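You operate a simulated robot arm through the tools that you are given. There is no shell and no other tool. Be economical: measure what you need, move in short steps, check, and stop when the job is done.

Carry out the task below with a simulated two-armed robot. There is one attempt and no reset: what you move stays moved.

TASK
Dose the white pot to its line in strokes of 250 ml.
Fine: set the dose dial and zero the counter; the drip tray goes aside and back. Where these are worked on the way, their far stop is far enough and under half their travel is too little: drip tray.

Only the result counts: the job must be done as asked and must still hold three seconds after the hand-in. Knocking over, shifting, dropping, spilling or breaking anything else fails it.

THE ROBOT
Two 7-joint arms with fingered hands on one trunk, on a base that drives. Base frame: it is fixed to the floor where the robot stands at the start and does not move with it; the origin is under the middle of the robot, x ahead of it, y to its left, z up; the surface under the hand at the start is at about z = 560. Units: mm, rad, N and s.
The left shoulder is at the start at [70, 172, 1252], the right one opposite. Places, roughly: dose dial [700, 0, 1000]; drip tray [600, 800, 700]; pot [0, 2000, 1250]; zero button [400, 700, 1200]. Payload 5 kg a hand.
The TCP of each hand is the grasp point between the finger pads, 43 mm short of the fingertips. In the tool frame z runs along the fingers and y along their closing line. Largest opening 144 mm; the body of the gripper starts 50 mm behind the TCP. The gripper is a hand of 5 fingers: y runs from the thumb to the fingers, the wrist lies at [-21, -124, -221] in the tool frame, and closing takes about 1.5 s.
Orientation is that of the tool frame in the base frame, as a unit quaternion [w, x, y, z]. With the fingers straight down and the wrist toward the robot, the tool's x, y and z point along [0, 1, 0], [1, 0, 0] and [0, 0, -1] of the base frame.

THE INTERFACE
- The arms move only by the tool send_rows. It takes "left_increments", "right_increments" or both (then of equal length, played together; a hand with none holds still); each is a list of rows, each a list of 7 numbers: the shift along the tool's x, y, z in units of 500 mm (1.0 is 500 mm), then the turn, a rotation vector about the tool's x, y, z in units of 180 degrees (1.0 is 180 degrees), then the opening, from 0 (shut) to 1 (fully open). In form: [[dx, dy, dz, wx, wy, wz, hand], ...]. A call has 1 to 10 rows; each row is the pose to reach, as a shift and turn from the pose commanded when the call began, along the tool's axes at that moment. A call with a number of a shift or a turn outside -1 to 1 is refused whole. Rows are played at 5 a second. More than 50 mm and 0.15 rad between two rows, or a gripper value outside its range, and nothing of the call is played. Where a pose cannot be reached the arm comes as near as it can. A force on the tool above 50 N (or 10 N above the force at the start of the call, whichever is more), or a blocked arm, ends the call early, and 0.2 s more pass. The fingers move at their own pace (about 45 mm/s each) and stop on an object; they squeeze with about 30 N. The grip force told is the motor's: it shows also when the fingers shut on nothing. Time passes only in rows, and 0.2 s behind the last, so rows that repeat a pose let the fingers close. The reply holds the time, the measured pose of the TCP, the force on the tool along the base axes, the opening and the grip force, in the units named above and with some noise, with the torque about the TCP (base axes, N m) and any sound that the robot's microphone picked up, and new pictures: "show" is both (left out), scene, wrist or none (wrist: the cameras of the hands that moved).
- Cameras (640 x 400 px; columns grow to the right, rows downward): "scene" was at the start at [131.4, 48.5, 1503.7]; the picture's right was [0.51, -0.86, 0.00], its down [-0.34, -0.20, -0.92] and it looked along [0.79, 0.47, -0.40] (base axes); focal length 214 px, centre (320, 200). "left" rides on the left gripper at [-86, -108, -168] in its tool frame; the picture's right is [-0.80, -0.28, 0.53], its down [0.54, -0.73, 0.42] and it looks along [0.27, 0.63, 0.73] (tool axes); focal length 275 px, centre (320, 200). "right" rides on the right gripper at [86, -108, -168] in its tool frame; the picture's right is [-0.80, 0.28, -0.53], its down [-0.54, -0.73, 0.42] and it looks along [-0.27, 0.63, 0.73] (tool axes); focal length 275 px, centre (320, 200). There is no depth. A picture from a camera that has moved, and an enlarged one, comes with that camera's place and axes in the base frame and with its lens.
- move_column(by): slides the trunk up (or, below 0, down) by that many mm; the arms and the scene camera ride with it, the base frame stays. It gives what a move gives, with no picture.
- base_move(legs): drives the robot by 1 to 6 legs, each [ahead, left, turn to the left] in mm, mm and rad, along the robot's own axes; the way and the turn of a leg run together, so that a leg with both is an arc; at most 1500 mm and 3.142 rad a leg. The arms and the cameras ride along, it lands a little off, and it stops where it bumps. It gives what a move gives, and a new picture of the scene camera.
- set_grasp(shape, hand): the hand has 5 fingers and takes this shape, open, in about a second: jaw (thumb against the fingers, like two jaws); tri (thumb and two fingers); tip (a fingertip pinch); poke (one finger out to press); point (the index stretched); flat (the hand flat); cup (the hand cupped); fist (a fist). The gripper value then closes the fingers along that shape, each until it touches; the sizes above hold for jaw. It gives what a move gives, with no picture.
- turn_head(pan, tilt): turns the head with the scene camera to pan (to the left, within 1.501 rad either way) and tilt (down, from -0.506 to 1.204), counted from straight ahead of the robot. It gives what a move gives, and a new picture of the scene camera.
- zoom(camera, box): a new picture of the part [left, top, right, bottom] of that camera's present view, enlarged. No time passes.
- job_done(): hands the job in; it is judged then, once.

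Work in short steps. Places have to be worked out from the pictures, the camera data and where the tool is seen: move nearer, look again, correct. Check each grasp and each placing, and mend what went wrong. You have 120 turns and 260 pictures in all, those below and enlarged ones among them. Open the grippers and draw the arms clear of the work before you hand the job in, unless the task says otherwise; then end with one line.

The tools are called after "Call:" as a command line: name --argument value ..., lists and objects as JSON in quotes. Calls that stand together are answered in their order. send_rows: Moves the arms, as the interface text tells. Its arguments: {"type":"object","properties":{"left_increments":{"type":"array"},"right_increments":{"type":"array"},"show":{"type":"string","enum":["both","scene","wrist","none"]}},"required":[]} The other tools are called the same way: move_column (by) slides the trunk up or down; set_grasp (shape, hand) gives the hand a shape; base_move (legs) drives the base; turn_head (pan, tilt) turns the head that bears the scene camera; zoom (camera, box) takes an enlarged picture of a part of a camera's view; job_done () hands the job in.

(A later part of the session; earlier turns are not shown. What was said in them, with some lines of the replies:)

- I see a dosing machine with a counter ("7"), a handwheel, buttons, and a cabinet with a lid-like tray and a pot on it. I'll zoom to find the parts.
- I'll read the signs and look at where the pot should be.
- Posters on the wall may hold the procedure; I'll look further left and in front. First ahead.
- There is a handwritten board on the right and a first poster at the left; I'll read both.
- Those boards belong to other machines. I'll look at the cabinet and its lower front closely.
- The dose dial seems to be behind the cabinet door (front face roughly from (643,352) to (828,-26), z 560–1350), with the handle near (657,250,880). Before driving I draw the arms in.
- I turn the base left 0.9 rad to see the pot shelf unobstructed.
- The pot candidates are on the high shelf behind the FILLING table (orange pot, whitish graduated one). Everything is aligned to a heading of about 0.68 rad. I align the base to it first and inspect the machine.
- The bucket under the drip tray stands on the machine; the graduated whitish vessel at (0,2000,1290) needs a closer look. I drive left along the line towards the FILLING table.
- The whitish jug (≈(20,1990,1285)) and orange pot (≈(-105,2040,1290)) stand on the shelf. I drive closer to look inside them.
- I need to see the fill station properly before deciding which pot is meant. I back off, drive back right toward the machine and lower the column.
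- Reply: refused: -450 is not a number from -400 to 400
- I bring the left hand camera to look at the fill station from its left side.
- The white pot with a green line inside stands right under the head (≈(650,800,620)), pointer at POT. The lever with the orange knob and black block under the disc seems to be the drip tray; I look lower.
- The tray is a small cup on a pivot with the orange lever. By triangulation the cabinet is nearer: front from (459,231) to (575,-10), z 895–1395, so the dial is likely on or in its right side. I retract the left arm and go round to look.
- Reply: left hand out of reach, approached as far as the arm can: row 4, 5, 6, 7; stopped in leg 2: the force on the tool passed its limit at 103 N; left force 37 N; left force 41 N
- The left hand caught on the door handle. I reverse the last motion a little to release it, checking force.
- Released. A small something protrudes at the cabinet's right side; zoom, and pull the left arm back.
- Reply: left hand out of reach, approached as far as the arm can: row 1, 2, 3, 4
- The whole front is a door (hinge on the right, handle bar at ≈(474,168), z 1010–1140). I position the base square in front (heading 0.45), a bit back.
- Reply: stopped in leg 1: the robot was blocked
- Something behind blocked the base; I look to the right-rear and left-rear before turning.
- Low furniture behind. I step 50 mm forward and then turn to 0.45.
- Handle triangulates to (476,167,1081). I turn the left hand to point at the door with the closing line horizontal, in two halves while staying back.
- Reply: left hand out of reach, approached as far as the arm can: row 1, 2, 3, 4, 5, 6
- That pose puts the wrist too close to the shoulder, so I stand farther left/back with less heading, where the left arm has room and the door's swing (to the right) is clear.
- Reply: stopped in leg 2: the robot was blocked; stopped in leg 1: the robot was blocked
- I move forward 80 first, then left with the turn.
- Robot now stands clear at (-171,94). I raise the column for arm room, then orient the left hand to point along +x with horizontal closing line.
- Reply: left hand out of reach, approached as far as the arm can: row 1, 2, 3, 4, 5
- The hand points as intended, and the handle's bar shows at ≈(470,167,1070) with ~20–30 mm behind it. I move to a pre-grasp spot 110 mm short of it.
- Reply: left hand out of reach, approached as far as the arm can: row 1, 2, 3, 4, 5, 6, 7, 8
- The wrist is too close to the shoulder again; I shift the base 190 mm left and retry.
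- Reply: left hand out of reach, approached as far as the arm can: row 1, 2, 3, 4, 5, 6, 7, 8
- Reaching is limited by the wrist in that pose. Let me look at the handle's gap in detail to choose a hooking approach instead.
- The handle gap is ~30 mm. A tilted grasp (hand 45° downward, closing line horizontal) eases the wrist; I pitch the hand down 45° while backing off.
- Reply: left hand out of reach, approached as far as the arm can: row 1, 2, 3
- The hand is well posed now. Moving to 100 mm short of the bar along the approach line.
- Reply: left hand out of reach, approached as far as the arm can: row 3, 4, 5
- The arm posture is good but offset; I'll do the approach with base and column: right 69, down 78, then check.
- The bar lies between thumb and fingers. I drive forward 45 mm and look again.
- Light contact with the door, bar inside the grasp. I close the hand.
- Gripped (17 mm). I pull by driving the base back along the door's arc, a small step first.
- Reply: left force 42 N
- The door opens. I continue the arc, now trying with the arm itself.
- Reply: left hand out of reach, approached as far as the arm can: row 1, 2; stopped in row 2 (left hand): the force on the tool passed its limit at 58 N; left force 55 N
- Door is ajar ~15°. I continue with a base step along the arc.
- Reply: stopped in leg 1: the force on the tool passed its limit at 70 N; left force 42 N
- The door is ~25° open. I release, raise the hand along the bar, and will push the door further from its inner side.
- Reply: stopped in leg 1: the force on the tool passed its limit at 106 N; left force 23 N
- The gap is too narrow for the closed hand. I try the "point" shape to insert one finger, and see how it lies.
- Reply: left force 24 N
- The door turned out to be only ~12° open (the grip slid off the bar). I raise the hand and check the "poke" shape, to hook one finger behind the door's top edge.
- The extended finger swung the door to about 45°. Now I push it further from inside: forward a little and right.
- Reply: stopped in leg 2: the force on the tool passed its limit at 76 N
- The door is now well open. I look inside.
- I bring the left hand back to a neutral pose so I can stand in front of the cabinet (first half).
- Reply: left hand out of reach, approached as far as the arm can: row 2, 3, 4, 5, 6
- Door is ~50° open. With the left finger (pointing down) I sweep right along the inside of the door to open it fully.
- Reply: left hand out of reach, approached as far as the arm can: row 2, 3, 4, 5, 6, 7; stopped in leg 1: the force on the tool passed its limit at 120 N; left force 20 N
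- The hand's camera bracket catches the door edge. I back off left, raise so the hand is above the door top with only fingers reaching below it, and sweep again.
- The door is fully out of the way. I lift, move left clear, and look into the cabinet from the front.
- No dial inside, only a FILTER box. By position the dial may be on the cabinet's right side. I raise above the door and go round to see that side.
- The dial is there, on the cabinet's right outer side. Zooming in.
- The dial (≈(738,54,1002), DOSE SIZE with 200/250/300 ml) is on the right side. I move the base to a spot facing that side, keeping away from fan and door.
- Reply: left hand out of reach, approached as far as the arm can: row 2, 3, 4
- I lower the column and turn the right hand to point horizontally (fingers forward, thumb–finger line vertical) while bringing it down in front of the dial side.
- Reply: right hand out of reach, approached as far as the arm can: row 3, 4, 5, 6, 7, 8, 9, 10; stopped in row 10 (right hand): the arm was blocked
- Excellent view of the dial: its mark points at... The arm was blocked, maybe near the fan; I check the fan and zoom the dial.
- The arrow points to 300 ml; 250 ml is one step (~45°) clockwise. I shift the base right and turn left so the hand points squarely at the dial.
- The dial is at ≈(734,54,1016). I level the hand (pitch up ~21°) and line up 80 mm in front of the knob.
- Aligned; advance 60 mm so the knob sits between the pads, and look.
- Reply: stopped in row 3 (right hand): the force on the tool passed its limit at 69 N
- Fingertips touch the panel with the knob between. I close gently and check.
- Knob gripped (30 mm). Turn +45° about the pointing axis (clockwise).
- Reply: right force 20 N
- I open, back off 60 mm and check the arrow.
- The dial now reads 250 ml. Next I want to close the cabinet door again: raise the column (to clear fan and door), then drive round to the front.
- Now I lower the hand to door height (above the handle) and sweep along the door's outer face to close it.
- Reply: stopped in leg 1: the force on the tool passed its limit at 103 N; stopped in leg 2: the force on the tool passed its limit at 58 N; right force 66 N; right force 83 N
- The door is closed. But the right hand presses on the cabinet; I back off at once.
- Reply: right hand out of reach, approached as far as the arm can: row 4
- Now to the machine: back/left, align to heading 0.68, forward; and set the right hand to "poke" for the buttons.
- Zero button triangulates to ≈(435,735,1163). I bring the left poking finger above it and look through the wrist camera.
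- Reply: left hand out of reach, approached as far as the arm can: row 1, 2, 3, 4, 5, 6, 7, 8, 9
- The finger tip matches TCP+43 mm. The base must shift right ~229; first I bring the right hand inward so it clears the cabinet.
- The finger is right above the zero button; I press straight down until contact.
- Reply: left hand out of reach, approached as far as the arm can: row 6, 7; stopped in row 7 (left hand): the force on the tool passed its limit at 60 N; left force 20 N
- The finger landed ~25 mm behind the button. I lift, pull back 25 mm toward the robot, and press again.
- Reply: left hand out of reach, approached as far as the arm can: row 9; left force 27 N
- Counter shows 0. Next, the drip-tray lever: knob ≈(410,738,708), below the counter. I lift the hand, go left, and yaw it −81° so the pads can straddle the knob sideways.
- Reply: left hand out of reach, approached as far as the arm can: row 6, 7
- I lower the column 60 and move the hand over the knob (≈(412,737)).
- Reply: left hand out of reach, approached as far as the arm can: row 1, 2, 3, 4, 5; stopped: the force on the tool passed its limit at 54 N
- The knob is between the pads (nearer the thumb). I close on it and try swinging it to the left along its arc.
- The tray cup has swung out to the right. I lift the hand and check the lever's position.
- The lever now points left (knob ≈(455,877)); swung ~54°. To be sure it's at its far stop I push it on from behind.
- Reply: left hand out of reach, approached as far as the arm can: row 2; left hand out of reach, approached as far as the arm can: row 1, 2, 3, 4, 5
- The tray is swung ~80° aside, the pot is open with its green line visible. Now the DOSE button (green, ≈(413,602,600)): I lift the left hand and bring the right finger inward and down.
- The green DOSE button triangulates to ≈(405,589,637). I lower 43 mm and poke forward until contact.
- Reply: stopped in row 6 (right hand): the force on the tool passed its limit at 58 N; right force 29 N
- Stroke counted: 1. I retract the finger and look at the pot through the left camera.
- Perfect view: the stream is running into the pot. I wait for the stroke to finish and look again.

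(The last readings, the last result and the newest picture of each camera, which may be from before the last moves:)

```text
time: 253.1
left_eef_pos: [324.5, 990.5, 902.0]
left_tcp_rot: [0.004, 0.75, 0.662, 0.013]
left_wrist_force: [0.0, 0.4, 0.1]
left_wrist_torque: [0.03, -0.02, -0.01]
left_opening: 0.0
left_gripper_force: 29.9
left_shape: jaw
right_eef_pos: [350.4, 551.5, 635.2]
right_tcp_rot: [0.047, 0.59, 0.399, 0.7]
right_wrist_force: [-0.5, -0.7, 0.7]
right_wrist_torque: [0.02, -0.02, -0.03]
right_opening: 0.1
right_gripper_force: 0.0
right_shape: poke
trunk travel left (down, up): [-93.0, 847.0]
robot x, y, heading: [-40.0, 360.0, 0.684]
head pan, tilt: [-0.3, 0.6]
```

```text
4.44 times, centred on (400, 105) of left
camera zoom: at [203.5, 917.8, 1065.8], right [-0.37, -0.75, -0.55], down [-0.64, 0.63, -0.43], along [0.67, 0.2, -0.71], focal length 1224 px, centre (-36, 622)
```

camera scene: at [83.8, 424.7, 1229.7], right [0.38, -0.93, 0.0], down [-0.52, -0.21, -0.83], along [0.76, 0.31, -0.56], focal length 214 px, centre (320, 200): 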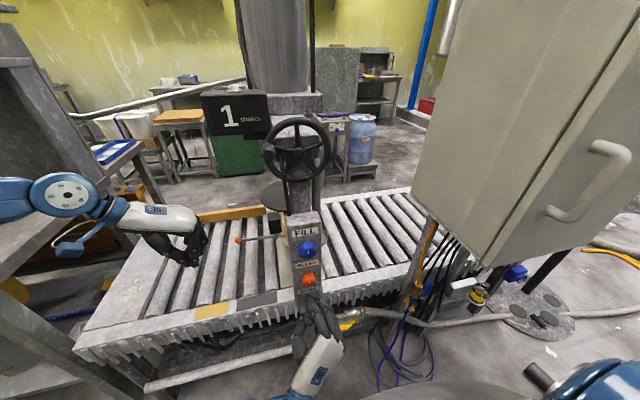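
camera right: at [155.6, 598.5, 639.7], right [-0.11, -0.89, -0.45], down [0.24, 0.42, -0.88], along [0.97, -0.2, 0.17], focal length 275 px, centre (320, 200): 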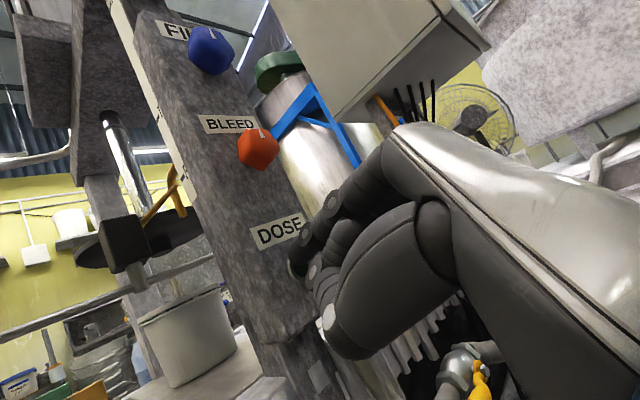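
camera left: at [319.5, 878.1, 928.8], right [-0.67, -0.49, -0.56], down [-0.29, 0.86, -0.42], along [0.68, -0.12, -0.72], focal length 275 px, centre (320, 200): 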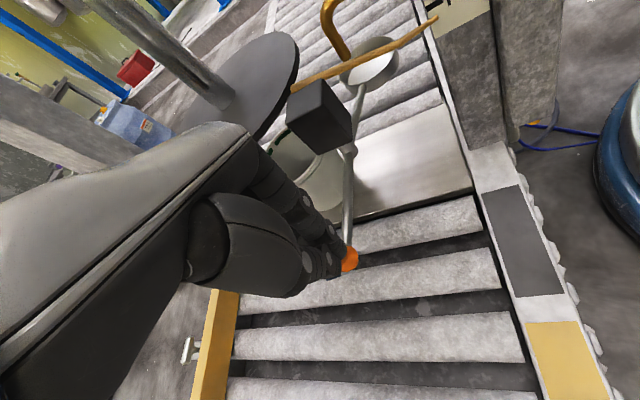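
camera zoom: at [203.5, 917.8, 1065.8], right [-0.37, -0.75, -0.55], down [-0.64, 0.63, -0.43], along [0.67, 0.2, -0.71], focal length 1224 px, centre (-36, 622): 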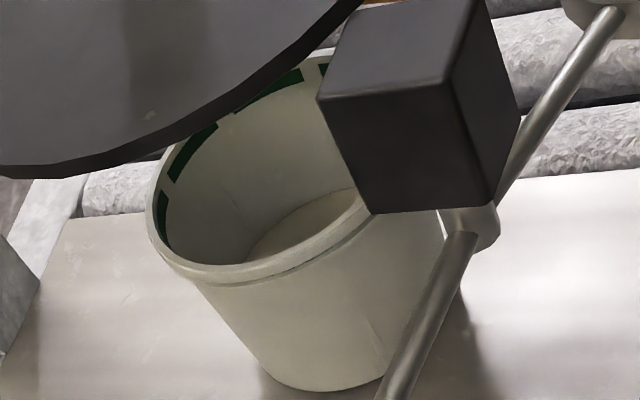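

Stroke 1 is done; the level is still well below the green line. Second press, retract, wait, look.

Call:
send_rows --right_increments '[[0, 0, 0.03, 0, 0, 0, 0], [0, 0, 0.042, 0, 0, 0, 0], [0, 0, 0.054, 0, 0, 0, 0], [0, 0, 0.066, 0, 0, 0, 0], [0, 0, 0.078, 0, 0, 0, 0]]' --show "none"

Call:
send_rows --right_increments '[[0, 0, -0.025, 0, 0, 0, 0], [0, 0, -0.05, 0, 0, 0, 0], [0, 0, -0.05, 0, 0, 0, 0], [0, 0, -0.05, 0, 0, 0, 0], [0, 0, -0.05, 0, 0, 0, 0], [0, 0, -0.05, 0, 0, 0, 0], [0, 0, -0.05, 0, 0, 0, 0], [0, 0, -0.05, 0, 0, 0, 0], [0, 0, -0.05, 0, 0, 0, 0], [0, 0, -0.05, 0, 0, 0, 0]]' --show "none"

Call:
send_rows --right_increments '[[0, 0, 0, 0, 0, 0, 0], [0, 0, 0, 0, 0, 0, 0], [0, 0, 0, 0, 0, 0, 0], [0, 0, 0, 0, 0, 0, 0], [0, 0, 0, 0, 0, 0, 0], [0, 0, 0, 0, 0, 0, 0], [0, 0, 0, 0, 0, 0, 0], [0, 0, 0, 0, 0, 0, 0], [0, 0, 0, 0, 0, 0, 0], [0, 0, 0, 0, 0, 0, 0]]' --show "none"

Call:
send_rows --right_increments '[[0, 0, 0, 0, 0, 0, 0], [0, 0, 0, 0, 0, 0, 0], [0, 0, 0, 0, 0, 0, 0], [0, 0, 0, 0, 0, 0, 0], [0, 0, 0, 0, 0, 0, 0], [0, 0, 0, 0, 0, 0, 0], [0, 0, 0, 0, 0, 0, 0], [0, 0, 0, 0, 0, 0, 0], [0, 0, 0, 0, 0, 0, 0], [0, 0, 0, 0, 0, 0, 0]]' --show "none"

Call:
send_rows --right_increments '[[0, 0, 0, 0, 0, 0, 0], [0, 0, 0, 0, 0, 0, 0], [0, 0, 0, 0, 0, 0, 0], [0, 0, 0, 0, 0, 0, 0], [0, 0, 0, 0, 0, 0, 0], [0, 0, 0, 0, 0, 0, 0], [0, 0, 0, 0, 0, 0, 0], [0, 0, 0, 0, 0, 0, 0], [0, 0, 0, 0, 0, 0, 0], [0, 0, 0, 0, 0, 0, 0]]' --show "scene"

Call:
zoom --camera "left" --box '[340, 60, 460, 150]'

```text
time: 254.0
left_eef_pos: [323.2, 989.9, 901.9]
left_tcp_rot: [0.003, 0.75, 0.661, 0.012]
left_wrist_force: [0.9, 0.4, -0.7]
left_wrist_torque: [-0.05, 0.03, 0.0]
left_opening: 0.0
left_gripper_force: 30.0
left_shape: jaw
right_eef_pos: [371.1, 563.4, 636.6]
right_tcp_rot: [0.046, 0.589, 0.397, 0.702]
right_wrist_force: [-25.0, -15.1, 5.4]
right_wrist_torque: [0.25, -0.41, 0.04]
right_opening: 0.0
right_gripper_force: 0.1
right_shape: poke
trunk travel left (down, up): [-93.0, 847.0]
robot x, y, heading: [-39.9, 359.7, 0.686]
head pan, tilt: [-0.3, 0.6]
stopped in row 4 (right hand): the force on the tool passed its limit at 57 N (the readings are from after the stop); the commanded pose is now the measured one
```

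```text
time: 256.2
left_eef_pos: [324.5, 991.5, 901.2]
left_tcp_rot: [0.004, 0.75, 0.661, 0.013]
left_wrist_force: [-0.1, -0.1, -0.5]
left_wrist_torque: [0.02, 0.03, 0.0]
left_opening: 0.0
left_gripper_force: 29.7
left_shape: jaw
right_eef_pos: [351.8, 552.4, 636.0]
right_tcp_rot: [0.046, 0.59, 0.398, 0.701]
right_wrist_force: [-0.2, -0.6, -0.3]
right_wrist_torque: [0.05, -0.03, 0.01]
right_opening: 0.1
right_gripper_force: 0.1
right_shape: poke
trunk travel left (down, up): [-93.0, 847.0]
robot x, y, heading: [-40.0, 357.1, 0.686]
head pan, tilt: [-0.3, 0.6]
```

```text
time: 258.4
left_eef_pos: [323.9, 989.6, 901.5]
left_tcp_rot: [0.003, 0.75, 0.661, 0.012]
left_wrist_force: [-0.8, 0.5, -0.4]
left_wrist_torque: [0.03, 0.0, 0.01]
left_opening: 0.1
left_gripper_force: 29.7
left_shape: jaw
right_eef_pos: [352.0, 552.1, 636.2]
right_tcp_rot: [0.047, 0.59, 0.398, 0.701]
right_wrist_force: [0.3, 0.8, 0.4]
right_wrist_torque: [0.0, -0.01, -0.02]
right_opening: 0.0
right_gripper_force: 0.0
right_shape: poke
trunk travel left (down, up): [-93.0, 847.0]
robot x, y, heading: [-36.4, 357.3, 0.687]
head pan, tilt: [-0.3, 0.6]
```

```text
time: 260.6
left_eef_pos: [324.6, 990.5, 901.1]
left_tcp_rot: [0.004, 0.75, 0.662, 0.013]
left_wrist_force: [-0.4, 0.1, -0.3]
left_wrist_torque: [0.01, 0.0, -0.02]
left_opening: 0.0
left_gripper_force: 30.1
left_shape: jaw
right_eef_pos: [351.6, 551.7, 635.6]
right_tcp_rot: [0.047, 0.59, 0.398, 0.701]
right_wrist_force: [0.2, -0.2, -0.6]
right_wrist_torque: [0.02, -0.01, -0.02]
right_opening: 0.0
right_gripper_force: 0.1
right_shape: poke
trunk travel left (down, up): [-93.0, 847.0]
robot x, y, heading: [-35.5, 356.9, 0.686]
head pan, tilt: [-0.3, 0.6]
```

```text
time: 262.8
left_eef_pos: [323.5, 990.1, 900.7]
left_tcp_rot: [0.004, 0.75, 0.661, 0.011]
left_wrist_force: [-0.4, -0.7, 1.3]
left_wrist_torque: [0.01, 0.0, 0.04]
left_opening: 0.1
left_gripper_force: 29.8
left_shape: jaw
right_eef_pos: [352.0, 553.3, 636.0]
right_tcp_rot: [0.046, 0.59, 0.397, 0.701]
right_wrist_force: [-0.3, -0.6, 0.0]
right_wrist_torque: [0.02, -0.02, 0.02]
right_opening: 0.0
right_gripper_force: 0.0
right_shape: poke
trunk travel left (down, up): [-93.0, 847.0]
robot x, y, heading: [-37.5, 360.5, 0.69]
head pan, tilt: [-0.3, 0.6]
camera scene: at [84.4, 424.5, 1229.6], right [0.38, -0.93, 0.0], down [-0.52, -0.21, -0.82], along [0.76, 0.31, -0.57], focal length 214 px, centre (320, 200)
```

scene: 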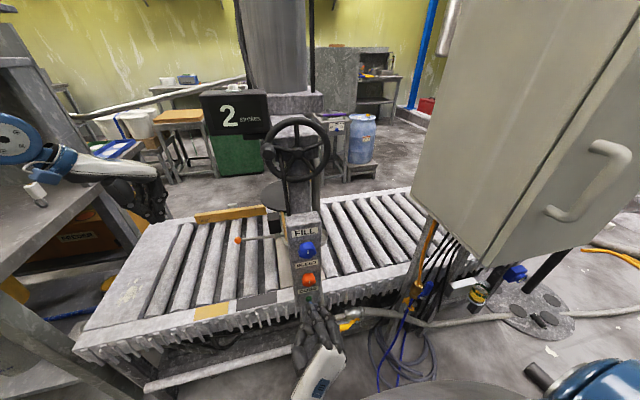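

```text
4.44 times, centred on (400, 105) of left
camera zoom: at [203.3, 917.1, 1065.8], right [-0.37, -0.75, -0.55], down [-0.64, 0.63, -0.43], along [0.67, 0.2, -0.71], focal length 1224 px, centre (-36, 622)
```

zoom: 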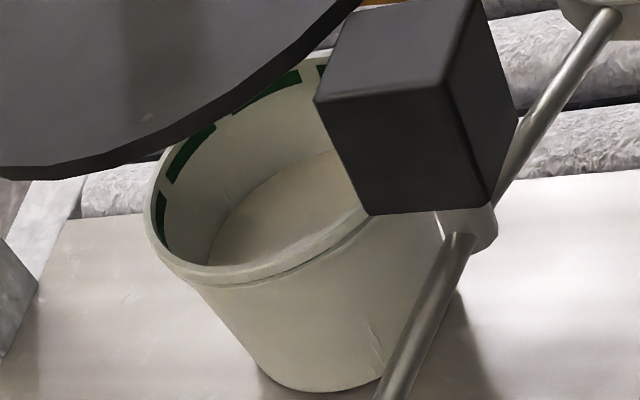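

Counter 2, level about mid-pot. Third stroke.

Call:
send_rows --right_increments '[[0, 0, 0.03, 0, 0, 0, 0], [0, 0, 0.042, 0, 0, 0, 0], [0, 0, 0.054, 0, 0, 0, 0], [0, 0, 0.066, 0, 0, 0, 0], [0, 0, 0.078, 0, 0, 0, 0]]' --show "none"

Call:
send_rows --right_increments '[[0, 0, -0.025, 0, 0, 0, 0], [0, 0, -0.05, 0, 0, 0, 0], [0, 0, -0.05, 0, 0, 0, 0], [0, 0, -0.05, 0, 0, 0, 0], [0, 0, -0.05, 0, 0, 0, 0], [0, 0, -0.05, 0, 0, 0, 0], [0, 0, -0.05, 0, 0, 0, 0], [0, 0, -0.05, 0, 0, 0, 0], [0, 0, -0.05, 0, 0, 0, 0], [0, 0, -0.05, 0, 0, 0, 0]]' --show "none"

Call:
send_rows --right_increments '[[0, 0, 0, 0, 0, 0, 0], [0, 0, 0, 0, 0, 0, 0], [0, 0, 0, 0, 0, 0, 0], [0, 0, 0, 0, 0, 0, 0], [0, 0, 0, 0, 0, 0, 0], [0, 0, 0, 0, 0, 0, 0], [0, 0, 0, 0, 0, 0, 0], [0, 0, 0, 0, 0, 0, 0], [0, 0, 0, 0, 0, 0, 0], [0, 0, 0, 0, 0, 0, 0]]' --show "none"

Call:
send_rows --right_increments '[[0, 0, 0, 0, 0, 0, 0], [0, 0, 0, 0, 0, 0, 0], [0, 0, 0, 0, 0, 0, 0], [0, 0, 0, 0, 0, 0, 0], [0, 0, 0, 0, 0, 0, 0], [0, 0, 0, 0, 0, 0, 0], [0, 0, 0, 0, 0, 0, 0], [0, 0, 0, 0, 0, 0, 0], [0, 0, 0, 0, 0, 0, 0], [0, 0, 0, 0, 0, 0, 0]]' --show "none"

Call:
send_rows --right_increments '[[0, 0, 0, 0, 0, 0, 0], [0, 0, 0, 0, 0, 0, 0], [0, 0, 0, 0, 0, 0, 0], [0, 0, 0, 0, 0, 0, 0], [0, 0, 0, 0, 0, 0, 0], [0, 0, 0, 0, 0, 0, 0], [0, 0, 0, 0, 0, 0, 0], [0, 0, 0, 0, 0, 0, 0], [0, 0, 0, 0, 0, 0, 0], [0, 0, 0, 0, 0, 0, 0]]' --show "none"

Call:
zoom --camera "left" --box '[340, 60, 460, 150]'

Call:
zoom --camera "scene" --box '[180, 70, 340, 190]'

```text
time: 263.7
left_eef_pos: [323.0, 990.0, 902.5]
left_tcp_rot: [0.004, 0.75, 0.661, 0.013]
left_wrist_force: [1.0, 0.5, -0.4]
left_wrist_torque: [-0.06, 0.04, 0.03]
left_opening: 0.0
left_gripper_force: 29.6
left_shape: jaw
right_eef_pos: [372.2, 563.4, 636.7]
right_tcp_rot: [0.047, 0.59, 0.395, 0.703]
right_wrist_force: [-25.5, -16.5, 6.3]
right_wrist_torque: [0.23, -0.36, 0.03]
right_opening: 0.2
right_gripper_force: 0.0
right_shape: poke
trunk travel left (down, up): [-93.0, 847.0]
robot x, y, heading: [-38.7, 357.9, 0.691]
head pan, tilt: [-0.3, 0.6]
stopped in row 4 (right hand): the force on the tool passed its limit at 58 N (the readings are from after the stop); the commanded pose is now the measured one
```

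```text
time: 265.9
left_eef_pos: [325.6, 990.8, 901.5]
left_tcp_rot: [0.004, 0.75, 0.661, 0.013]
left_wrist_force: [0.1, -0.3, 0.2]
left_wrist_torque: [0.03, -0.04, 0.03]
left_opening: 0.1
left_gripper_force: 29.8
left_shape: jaw
right_eef_pos: [352.0, 552.7, 635.4]
right_tcp_rot: [0.046, 0.59, 0.396, 0.702]
right_wrist_force: [-0.2, 0.4, -0.2]
right_wrist_torque: [-0.01, 0.0, 0.0]
right_opening: 0.0
right_gripper_force: 0.0
right_shape: poke
trunk travel left (down, up): [-93.0, 847.0]
robot x, y, heading: [-37.9, 360.0, 0.687]
head pan, tilt: [-0.3, 0.6]
```

```text
time: 268.1
left_eef_pos: [324.7, 989.4, 901.9]
left_tcp_rot: [0.004, 0.749, 0.662, 0.013]
left_wrist_force: [-0.7, -0.2, 0.1]
left_wrist_torque: [-0.01, 0.04, 0.01]
left_opening: 0.0
left_gripper_force: 29.7
left_shape: jaw
right_eef_pos: [351.9, 552.6, 636.3]
right_tcp_rot: [0.047, 0.591, 0.397, 0.701]
right_wrist_force: [-0.6, 0.4, 0.2]
right_wrist_torque: [0.03, -0.03, 0.04]
right_opening: 0.1
right_gripper_force: 0.1
right_shape: poke
trunk travel left (down, up): [-93.0, 847.0]
robot x, y, heading: [-40.7, 357.9, 0.684]
head pan, tilt: [-0.3, 0.6]
```

```text
time: 270.3
left_eef_pos: [323.4, 988.7, 901.4]
left_tcp_rot: [0.004, 0.75, 0.661, 0.012]
left_wrist_force: [1.4, 0.7, 0.3]
left_wrist_torque: [-0.02, 0.02, 0.01]
left_opening: 0.0
left_gripper_force: 29.8
left_shape: jaw
right_eef_pos: [351.8, 551.3, 635.2]
right_tcp_rot: [0.047, 0.59, 0.397, 0.702]
right_wrist_force: [-0.3, 0.1, -0.4]
right_wrist_torque: [-0.04, -0.01, 0.02]
right_opening: 0.0
right_gripper_force: 0.0
right_shape: poke
trunk travel left (down, up): [-93.0, 847.0]
robot x, y, heading: [-40.1, 358.2, 0.688]
head pan, tilt: [-0.3, 0.6]
```

```text
time: 272.5
left_eef_pos: [324.5, 989.4, 901.7]
left_tcp_rot: [0.004, 0.75, 0.661, 0.012]
left_wrist_force: [0.2, 0.3, 0.0]
left_wrist_torque: [0.04, -0.01, -0.02]
left_opening: 0.0
left_gripper_force: 29.9
left_shape: jaw
right_eef_pos: [351.6, 551.3, 635.7]
right_tcp_rot: [0.046, 0.59, 0.397, 0.702]
right_wrist_force: [0.0, -0.6, 0.1]
right_wrist_torque: [0.0, 0.01, 0.02]
right_opening: 0.0
right_gripper_force: 0.0
right_shape: poke
trunk travel left (down, up): [-93.0, 847.0]
robot x, y, heading: [-39.3, 359.4, 0.679]
head pan, tilt: [-0.3, 0.6]
```

```text
4.44 times, centred on (400, 105) of left
camera zoom: at [202.9, 916.5, 1065.8], right [-0.37, -0.75, -0.55], down [-0.64, 0.63, -0.43], along [0.67, 0.2, -0.71], focal length 1224 px, centre (-36, 622)
```

zoom: 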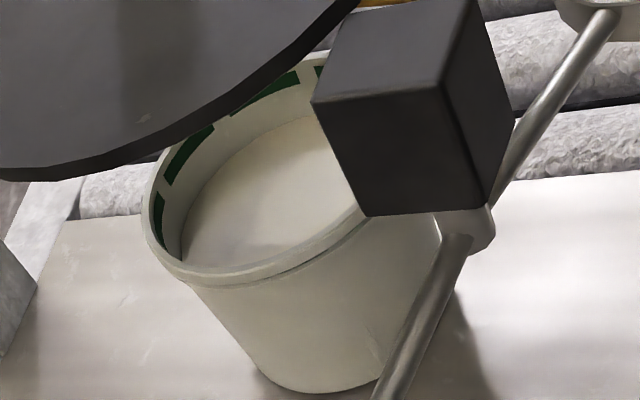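

```text
3.33 times, centred on (260, 130) of scene
camera zoom: at [83.8, 423.9, 1229.6], right [0.38, -0.93, 0.0], down [-0.52, -0.21, -0.82], along [0.76, 0.31, -0.57], focal length 715 px, centre (520, 433)
```

zoom: 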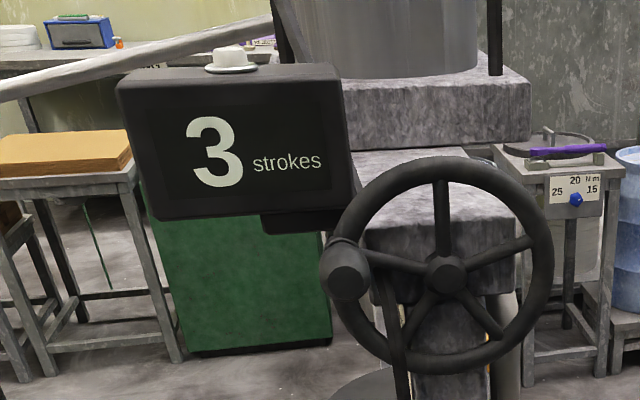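

Level 3 sits one step under the line band. Fourth stroke should bring it to the line.

Call:
send_rows --right_increments '[[0, 0, 0.03, 0, 0, 0, 0], [0, 0, 0.042, 0, 0, 0, 0], [0, 0, 0.054, 0, 0, 0, 0], [0, 0, 0.066, 0, 0, 0, 0], [0, 0, 0.078, 0, 0, 0, 0]]' --show "none"

Call:
send_rows --right_increments '[[0, 0, -0.025, 0, 0, 0, 0], [0, 0, -0.05, 0, 0, 0, 0], [0, 0, -0.05, 0, 0, 0, 0], [0, 0, -0.05, 0, 0, 0, 0], [0, 0, -0.05, 0, 0, 0, 0], [0, 0, -0.05, 0, 0, 0, 0], [0, 0, -0.05, 0, 0, 0, 0], [0, 0, -0.05, 0, 0, 0, 0], [0, 0, -0.05, 0, 0, 0, 0], [0, 0, -0.05, 0, 0, 0, 0]]' --show "none"

Call:
send_rows --right_increments '[[0, 0, 0, 0, 0, 0, 0], [0, 0, 0, 0, 0, 0, 0], [0, 0, 0, 0, 0, 0, 0], [0, 0, 0, 0, 0, 0, 0], [0, 0, 0, 0, 0, 0, 0], [0, 0, 0, 0, 0, 0, 0], [0, 0, 0, 0, 0, 0, 0], [0, 0, 0, 0, 0, 0, 0], [0, 0, 0, 0, 0, 0, 0], [0, 0, 0, 0, 0, 0, 0]]' --show "none"

Call:
send_rows --right_increments '[[0, 0, 0, 0, 0, 0, 0], [0, 0, 0, 0, 0, 0, 0], [0, 0, 0, 0, 0, 0, 0], [0, 0, 0, 0, 0, 0, 0], [0, 0, 0, 0, 0, 0, 0], [0, 0, 0, 0, 0, 0, 0], [0, 0, 0, 0, 0, 0, 0], [0, 0, 0, 0, 0, 0, 0], [0, 0, 0, 0, 0, 0, 0], [0, 0, 0, 0, 0, 0, 0]]' --show "none"

Call:
send_rows --right_increments '[[0, 0, 0, 0, 0, 0, 0], [0, 0, 0, 0, 0, 0, 0], [0, 0, 0, 0, 0, 0, 0], [0, 0, 0, 0, 0, 0, 0], [0, 0, 0, 0, 0, 0, 0], [0, 0, 0, 0, 0, 0, 0], [0, 0, 0, 0, 0, 0, 0], [0, 0, 0, 0, 0, 0, 0], [0, 0, 0, 0, 0, 0, 0], [0, 0, 0, 0, 0, 0, 0]]' --show "none"

Call:
zoom --camera "left" --box '[340, 60, 460, 150]'

Call:
zoom --camera "left" --box '[360, 65, 420, 110]'

Call:
zoom --camera "scene" --box '[180, 70, 340, 190]'

```text
time: 273.4
left_eef_pos: [322.6, 988.6, 902.1]
left_tcp_rot: [0.004, 0.751, 0.66, 0.013]
left_wrist_force: [0.3, 0.1, -0.6]
left_wrist_torque: [-0.04, 0.02, -0.01]
left_opening: 0.0
left_gripper_force: 30.0
left_shape: jaw
right_eef_pos: [371.2, 564.0, 636.4]
right_tcp_rot: [0.046, 0.59, 0.394, 0.703]
right_wrist_force: [-24.3, -16.5, 5.3]
right_wrist_torque: [0.21, -0.39, 0.06]
right_opening: 0.0
right_gripper_force: 0.1
right_shape: poke
trunk travel left (down, up): [-93.0, 847.0]
robot x, y, heading: [-40.7, 356.4, 0.685]
head pan, tilt: [-0.3, 0.6]
stopped in row 4 (right hand): the force on the tool passed its limit at 58 N (the readings are from after the stop); the commanded pose is now the measured one
```

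```text
time: 275.6
left_eef_pos: [324.1, 988.7, 902.1]
left_tcp_rot: [0.004, 0.75, 0.661, 0.012]
left_wrist_force: [0.3, 0.2, -0.1]
left_wrist_torque: [0.01, 0.06, -0.04]
left_opening: 0.1
left_gripper_force: 30.1
left_shape: jaw
right_eef_pos: [352.2, 552.0, 636.4]
right_tcp_rot: [0.047, 0.591, 0.395, 0.702]
right_wrist_force: [0.0, -0.3, 0.0]
right_wrist_torque: [-0.01, -0.02, 0.0]
right_opening: 0.1
right_gripper_force: 0.2
right_shape: poke
trunk travel left (down, up): [-93.0, 847.0]
robot x, y, heading: [-40.0, 356.3, 0.687]
head pan, tilt: [-0.3, 0.6]
```

```text
time: 277.8
left_eef_pos: [325.0, 989.6, 902.2]
left_tcp_rot: [0.004, 0.751, 0.66, 0.013]
left_wrist_force: [0.3, -0.2, 0.2]
left_wrist_torque: [0.04, -0.01, 0.01]
left_opening: 0.0
left_gripper_force: 30.2
left_shape: jaw
right_eef_pos: [351.7, 551.9, 635.3]
right_tcp_rot: [0.047, 0.59, 0.395, 0.702]
right_wrist_force: [-0.7, 0.2, -0.6]
right_wrist_torque: [-0.01, -0.04, 0.05]
right_opening: 0.2
right_gripper_force: 0.0
right_shape: poke
trunk travel left (down, up): [-93.0, 847.0]
robot x, y, heading: [-39.1, 360.3, 0.685]
head pan, tilt: [-0.3, 0.6]
```

```text
time: 280.0
left_eef_pos: [325.1, 989.2, 901.8]
left_tcp_rot: [0.003, 0.75, 0.661, 0.012]
left_wrist_force: [-0.1, 0.2, 0.2]
left_wrist_torque: [0.03, -0.02, -0.01]
left_opening: 0.3
left_gripper_force: 29.9
left_shape: jaw
right_eef_pos: [352.0, 550.6, 636.2]
right_tcp_rot: [0.047, 0.59, 0.395, 0.702]
right_wrist_force: [-0.6, 0.7, -0.7]
right_wrist_torque: [-0.01, 0.04, -0.02]
right_opening: 0.0
right_gripper_force: 0.1
right_shape: poke
trunk travel left (down, up): [-93.0, 847.0]
robot x, y, heading: [-40.6, 357.2, 0.687]
head pan, tilt: [-0.3, 0.6]
```

```text
time: 282.2
left_eef_pos: [324.0, 989.5, 902.3]
left_tcp_rot: [0.003, 0.751, 0.66, 0.013]
left_wrist_force: [0.2, 0.5, 0.3]
left_wrist_torque: [-0.03, 0.06, 0.02]
left_opening: 0.0
left_gripper_force: 29.7
left_shape: jaw
right_eef_pos: [352.0, 551.4, 635.6]
right_tcp_rot: [0.047, 0.59, 0.396, 0.702]
right_wrist_force: [0.1, 0.5, 0.2]
right_wrist_torque: [0.0, 0.0, 0.0]
right_opening: 0.0
right_gripper_force: 0.0
right_shape: poke
trunk travel left (down, up): [-93.0, 847.0]
robot x, y, heading: [-41.6, 354.1, 0.689]
head pan, tilt: [-0.3, 0.6]
```

```text
4.44 times, centred on (400, 105) of left
camera zoom: at [202.6, 915.8, 1065.8], right [-0.37, -0.75, -0.55], down [-0.64, 0.63, -0.43], along [0.67, 0.19, -0.71], focal length 1224 px, centre (-36, 622)
```

zoom: 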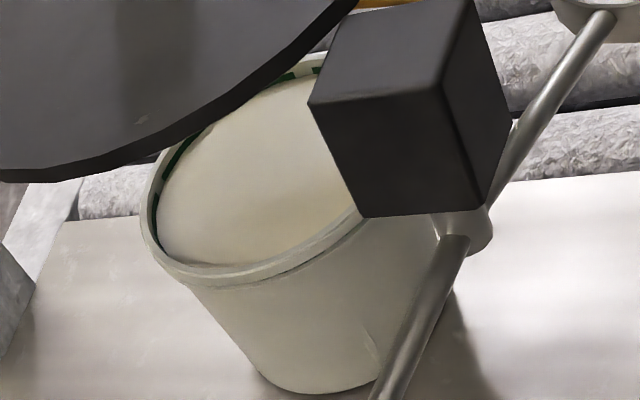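

```text
8.89 times, centred on (390, 88) of left
camera zoom: at [202.6, 915.8, 1065.8], right [-0.37, -0.75, -0.55], down [-0.64, 0.63, -0.43], along [0.67, 0.19, -0.71], focal length 2447 px, centre (-302, 1200)
```

zoom: 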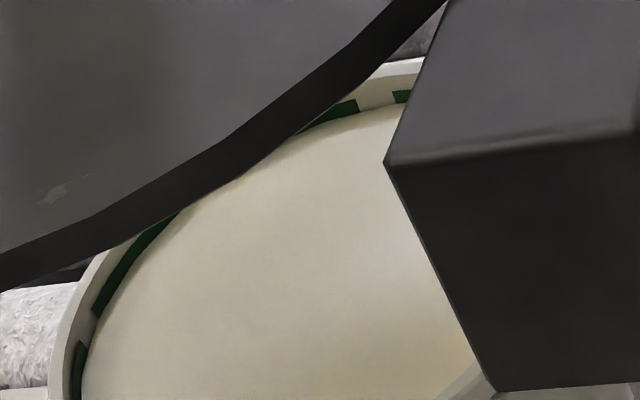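

```text
3.33 times, centred on (260, 130) of scene
camera zoom: at [83.1, 423.3, 1229.6], right [0.38, -0.93, 0.0], down [-0.52, -0.21, -0.82], along [0.76, 0.31, -0.57], focal length 715 px, centre (520, 433)
```

zoom: 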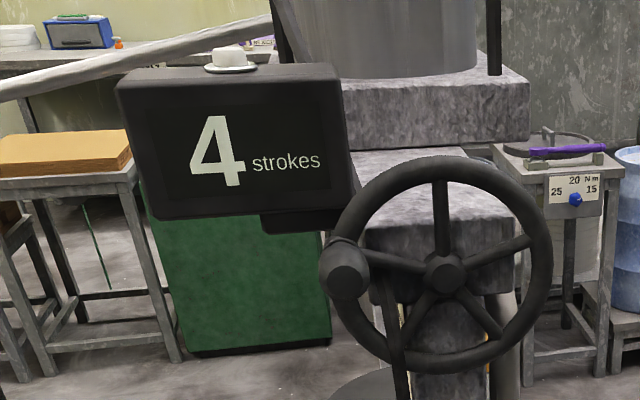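

Four strokes: the level stands at the green line. Now the drip tray goes back: I bring the closed left hand behind the lever knob (≈(500,912)) and down.

Call:
send_rows --left_increments '[[-0.027, 0.092, 0, 0, 0, 0, 0], [-0.054, 0.184, 0, 0, 0, 0, 0], [-0.081, 0.276, 0, 0, 0, 0, 0], [-0.108, 0.368, 0, 0, 0, 0, 0], [-0.108, 0.368, 0.09, 0, 0, 0, 0], [-0.108, 0.368, 0.18, 0, 0, 0, 0], [-0.108, 0.368, 0.27, 0, 0, 0, 0], [-0.108, 0.368, 0.35, 0, 0, 0, 0]]' --show "both"

```text
time: 284.0
left_eef_pos: [503.6, 915.6, 728.6]
left_tcp_rot: [0.003, 0.751, 0.661, 0.012]
left_wrist_force: [-0.4, 0.7, 0.7]
left_wrist_torque: [-0.04, 0.06, -0.03]
left_opening: 0.0
left_gripper_force: 30.5
left_shape: jaw
right_eef_pos: [352.7, 552.1, 635.1]
right_tcp_rot: [0.047, 0.591, 0.395, 0.702]
right_wrist_force: [-0.1, 0.8, -0.8]
right_wrist_torque: [-0.01, 0.03, -0.01]
right_opening: 0.1
right_gripper_force: 0.0
right_shape: poke
trunk travel left (down, up): [-93.0, 847.0]
robot x, y, heading: [-36.6, 358.8, 0.683]
head pan, tilt: [-0.3, 0.6]
camera scene: at [83.7, 424.0, 1229.5], right [0.38, -0.93, 0.0], down [-0.52, -0.21, -0.82], along [0.76, 0.31, -0.57], focal length 214 px, centre (320, 200)
camera left: at [382.4, 842.1, 893.5], right [-0.37, -0.75, -0.55], down [-0.64, 0.63, -0.43], along [0.67, 0.19, -0.71], focal length 275 px, centre (320, 200)
```

scene: 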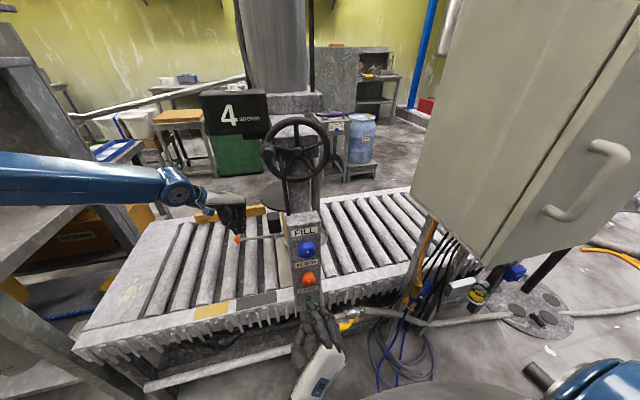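
left: 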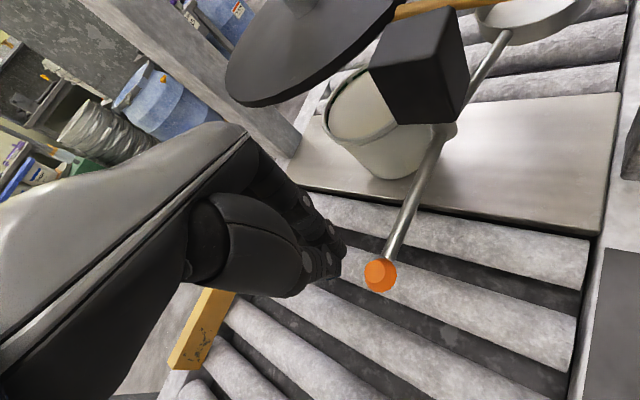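

The hand is right behind the knob. I sweep it along the arc back to the rest position.

Call:
send_rows --left_increments '[[-0.03, -0.01, 0, 0, 0, 0, 0], [-0.05, -0.05, 0, 0, 0, 0, 0], [-0.072, -0.092, 0, 0, 0, 0, 0], [-0.104, -0.12, 0, 0, 0, 0, 0], [-0.136, -0.148, 0, 0, 0, 0, 0], [-0.175, -0.164, 0, 0, 0, 0, 0], [-0.214, -0.18, 0, 0, 0, 0, 0], [-0.26, -0.181, 0, 0, 0, 0, 0], [-0.308, -0.182, 0, 0, 0, 0, 0], [-0.338, -0.176, 0, 0, 0, 0, 0]]' --show "both"

```text
time: 286.2
left_eef_pos: [395.5, 765.6, 725.7]
left_tcp_rot: [0.003, 0.748, 0.664, 0.014]
left_wrist_force: [-3.0, 31.5, 4.1]
left_wrist_torque: [0.57, -0.02, 0.25]
left_opening: 0.0
left_gripper_force: 29.9
left_shape: jaw
right_eef_pos: [350.9, 555.0, 636.2]
right_tcp_rot: [0.047, 0.59, 0.397, 0.701]
right_wrist_force: [0.1, -0.2, 0.5]
right_wrist_torque: [0.01, -0.02, 0.0]
right_opening: 0.4
right_gripper_force: 0.0
right_shape: poke
trunk travel left (down, up): [-93.0, 847.0]
robot x, y, heading: [-38.0, 357.8, 0.685]
head pan, tilt: [-0.3, 0.6]
camera scene: at [82.2, 427.2, 1229.6], right [0.38, -0.93, 0.0], down [-0.52, -0.22, -0.82], along [0.76, 0.31, -0.57], focal length 214 px, centre (320, 200)
camera left: at [273.3, 690.2, 888.5], right [-0.36, -0.75, -0.56], down [-0.65, 0.63, -0.43], along [0.67, 0.2, -0.71], focal length 275 px, centre (320, 200)
```

scene: 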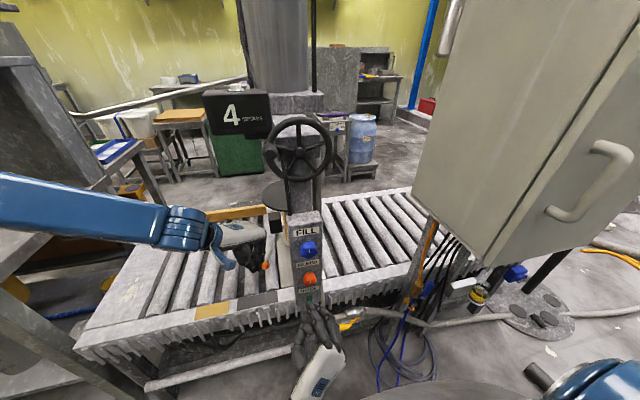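
left: 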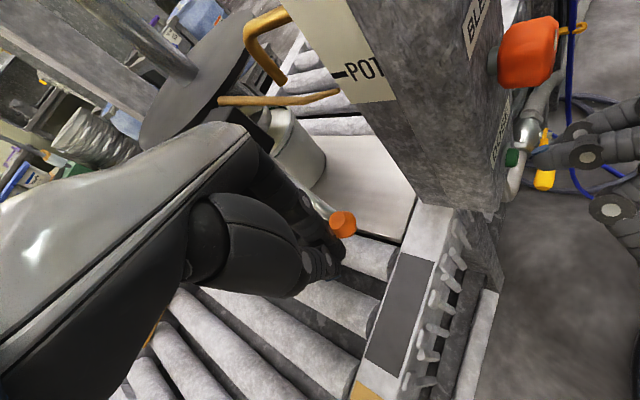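

The lever is back at its rest (≈(405,734)) against the stop. I withdraw both hands and check.

Call:
send_rows --left_increments '[[0.06, 0, 0, 0, 0, 0, 0], [0.14, 0, 0, 0, 0, 0, 0], [0.23, 0, -0.02, 0, 0, 0, 0], [0.32, 0, -0.05, 0, 0, 0, 0], [0.38, 0, -0.12, 0, 0, 0, 0], [0.4, 0, -0.21, 0, 0, 0, 0], [0.4, 0, -0.3, 0, 0, 0, 0.3], [0.4, -0.06, -0.36, 0, 0, 0, 0.6]]' --right_increments '[[0, 0, -0.03, 0, 0, 0, 0], [0, 0, -0.07, 0, 0, 0, 0], [0, 0, -0.12, 0, 0, 0, 0], [0, 0, -0.16, 0, 0, 0, 0], [0, 0, -0.16, 0, 0, 0, 0], [0, 0, -0.16, 0, 0, 0, 0], [0, 0, -0.16, 0, 0, 0, 0], [0, 0, -0.16, 0, 0, 0, 0]]' --show "wrist"

Call:
zoom --camera "left" --box '[280, 0, 540, 200]'

Call:
set_grasp --hand "right" --shape "jaw"

Call:
base_move --legs '[[-120, 0, 0]]'

```text
time: 288.0
left_eef_pos: [386.0, 956.6, 908.6]
left_tcp_rot: [0.003, 0.75, 0.661, 0.012]
left_wrist_force: [-0.9, 0.8, -0.8]
left_wrist_torque: [0.0, -0.04, -0.01]
left_opening: 31.9
left_gripper_force: 0.0
left_shape: jaw
right_eef_pos: [281.5, 511.0, 636.8]
right_tcp_rot: [0.046, 0.59, 0.395, 0.703]
right_wrist_force: [-0.7, 0.4, 0.4]
right_wrist_torque: [-0.03, 0.04, -0.02]
right_opening: 0.3
right_gripper_force: 0.0
right_shape: poke
trunk travel left (down, up): [-93.0, 847.0]
robot x, y, heading: [-39.5, 359.3, 0.689]
head pan, tilt: [-0.3, 0.6]
camera right: at [66.6, 547.0, 640.8], right [-0.11, -0.88, -0.45], down [0.24, 0.42, -0.88], along [0.96, -0.2, 0.16], focal length 275 px, centre (320, 200)
camera left: at [264.1, 883.8, 1073.4], right [-0.37, -0.75, -0.55], down [-0.64, 0.64, -0.43], along [0.67, 0.19, -0.71], focal length 275 px, centre (320, 200)
```

right: 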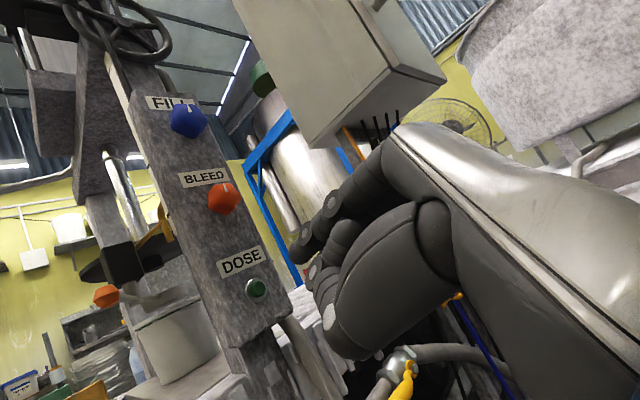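
left: 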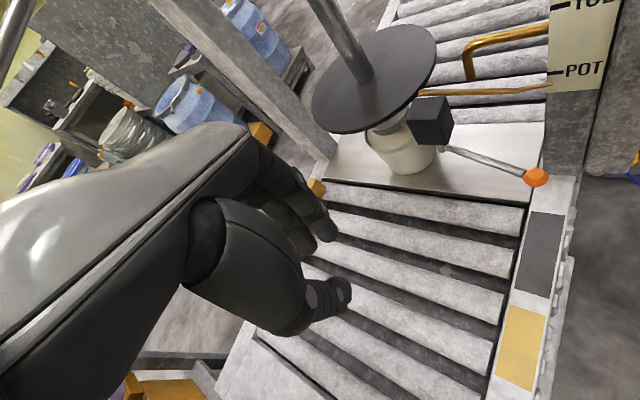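

```text
2.00 times, centred on (410, 100) of left
camera zoom: at [264.1, 883.8, 1073.4], right [-0.37, -0.75, -0.55], down [-0.64, 0.64, -0.43], along [0.67, 0.19, -0.71], focal length 551 px, centre (140, 400)
```

zoom: 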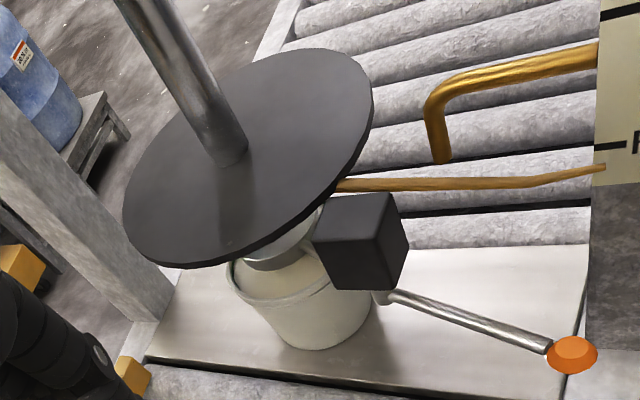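

```text
time: 288.9
left_eef_pos: [385.8, 957.0, 907.5]
left_tcp_rot: [0.004, 0.751, 0.661, 0.012]
left_wrist_force: [0.8, 0.5, -0.1]
left_wrist_torque: [0.01, -0.02, 0.01]
left_opening: 86.3
left_gripper_force: 0.1
left_shape: jaw
right_eef_pos: [283.0, 511.1, 636.0]
right_tcp_rot: [0.047, 0.59, 0.396, 0.702]
right_wrist_force: [-0.6, -0.5, -0.6]
right_wrist_torque: [0.01, -0.01, 0.0]
right_opening: 143.7
right_gripper_force: 0.2
right_shape: jaw
trunk travel left (down, up): [-93.0, 847.0]
robot x, y, heading: [-38.0, 360.7, 0.687]
head pan, tilt: [-0.3, 0.6]
```

```text
time: 290.2
left_eef_pos: [294.2, 880.5, 909.0]
left_tcp_rot: [0.004, 0.75, 0.661, 0.014]
left_wrist_force: [-0.3, 0.0, 0.8]
left_wrist_torque: [0.07, -0.04, 0.01]
left_opening: 85.8
left_gripper_force: 0.1
left_shape: jaw
right_eef_pos: [189.9, 435.9, 637.6]
right_tcp_rot: [0.047, 0.59, 0.396, 0.703]
right_wrist_force: [-0.7, 0.5, -0.5]
right_wrist_torque: [0.0, 0.02, -0.02]
right_opening: 143.9
right_gripper_force: 0.1
right_shape: jaw
trunk travel left (down, up): [-93.0, 847.0]
robot x, y, heading: [-133.1, 283.2, 0.689]
head pan, tilt: [-0.3, 0.6]
camera scene: at [-10.3, 346.8, 1229.8], right [0.38, -0.93, 0.0], down [-0.52, -0.21, -0.83], along [0.77, 0.31, -0.56], focal length 214 px, centre (320, 200)
```

scene: 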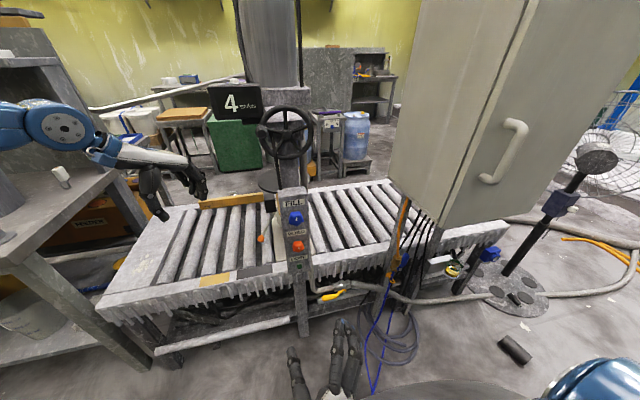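

The drip tray is back under the nozzle. The counter reads 4 strokes of 250 ml, the pot stands at its line, the door is closed and both hands are open and clear. I hand the job in.

Call:
job_done

```text
The job is handed in.
```

The white pot is dosed to its green line in 4 strokes. The dose dial is turned to 250 ml, the counter was zeroed before the first stroke, and the drip tray went aside and is back under the nozzle. I also opened and re-closed the cabinet door while looking for the dial and bumped the cabinet a few times, but it stayed in place. Your place list puts the pot near [0, 2000, 1250]; I dosed the white pot already standing under the nozzle.
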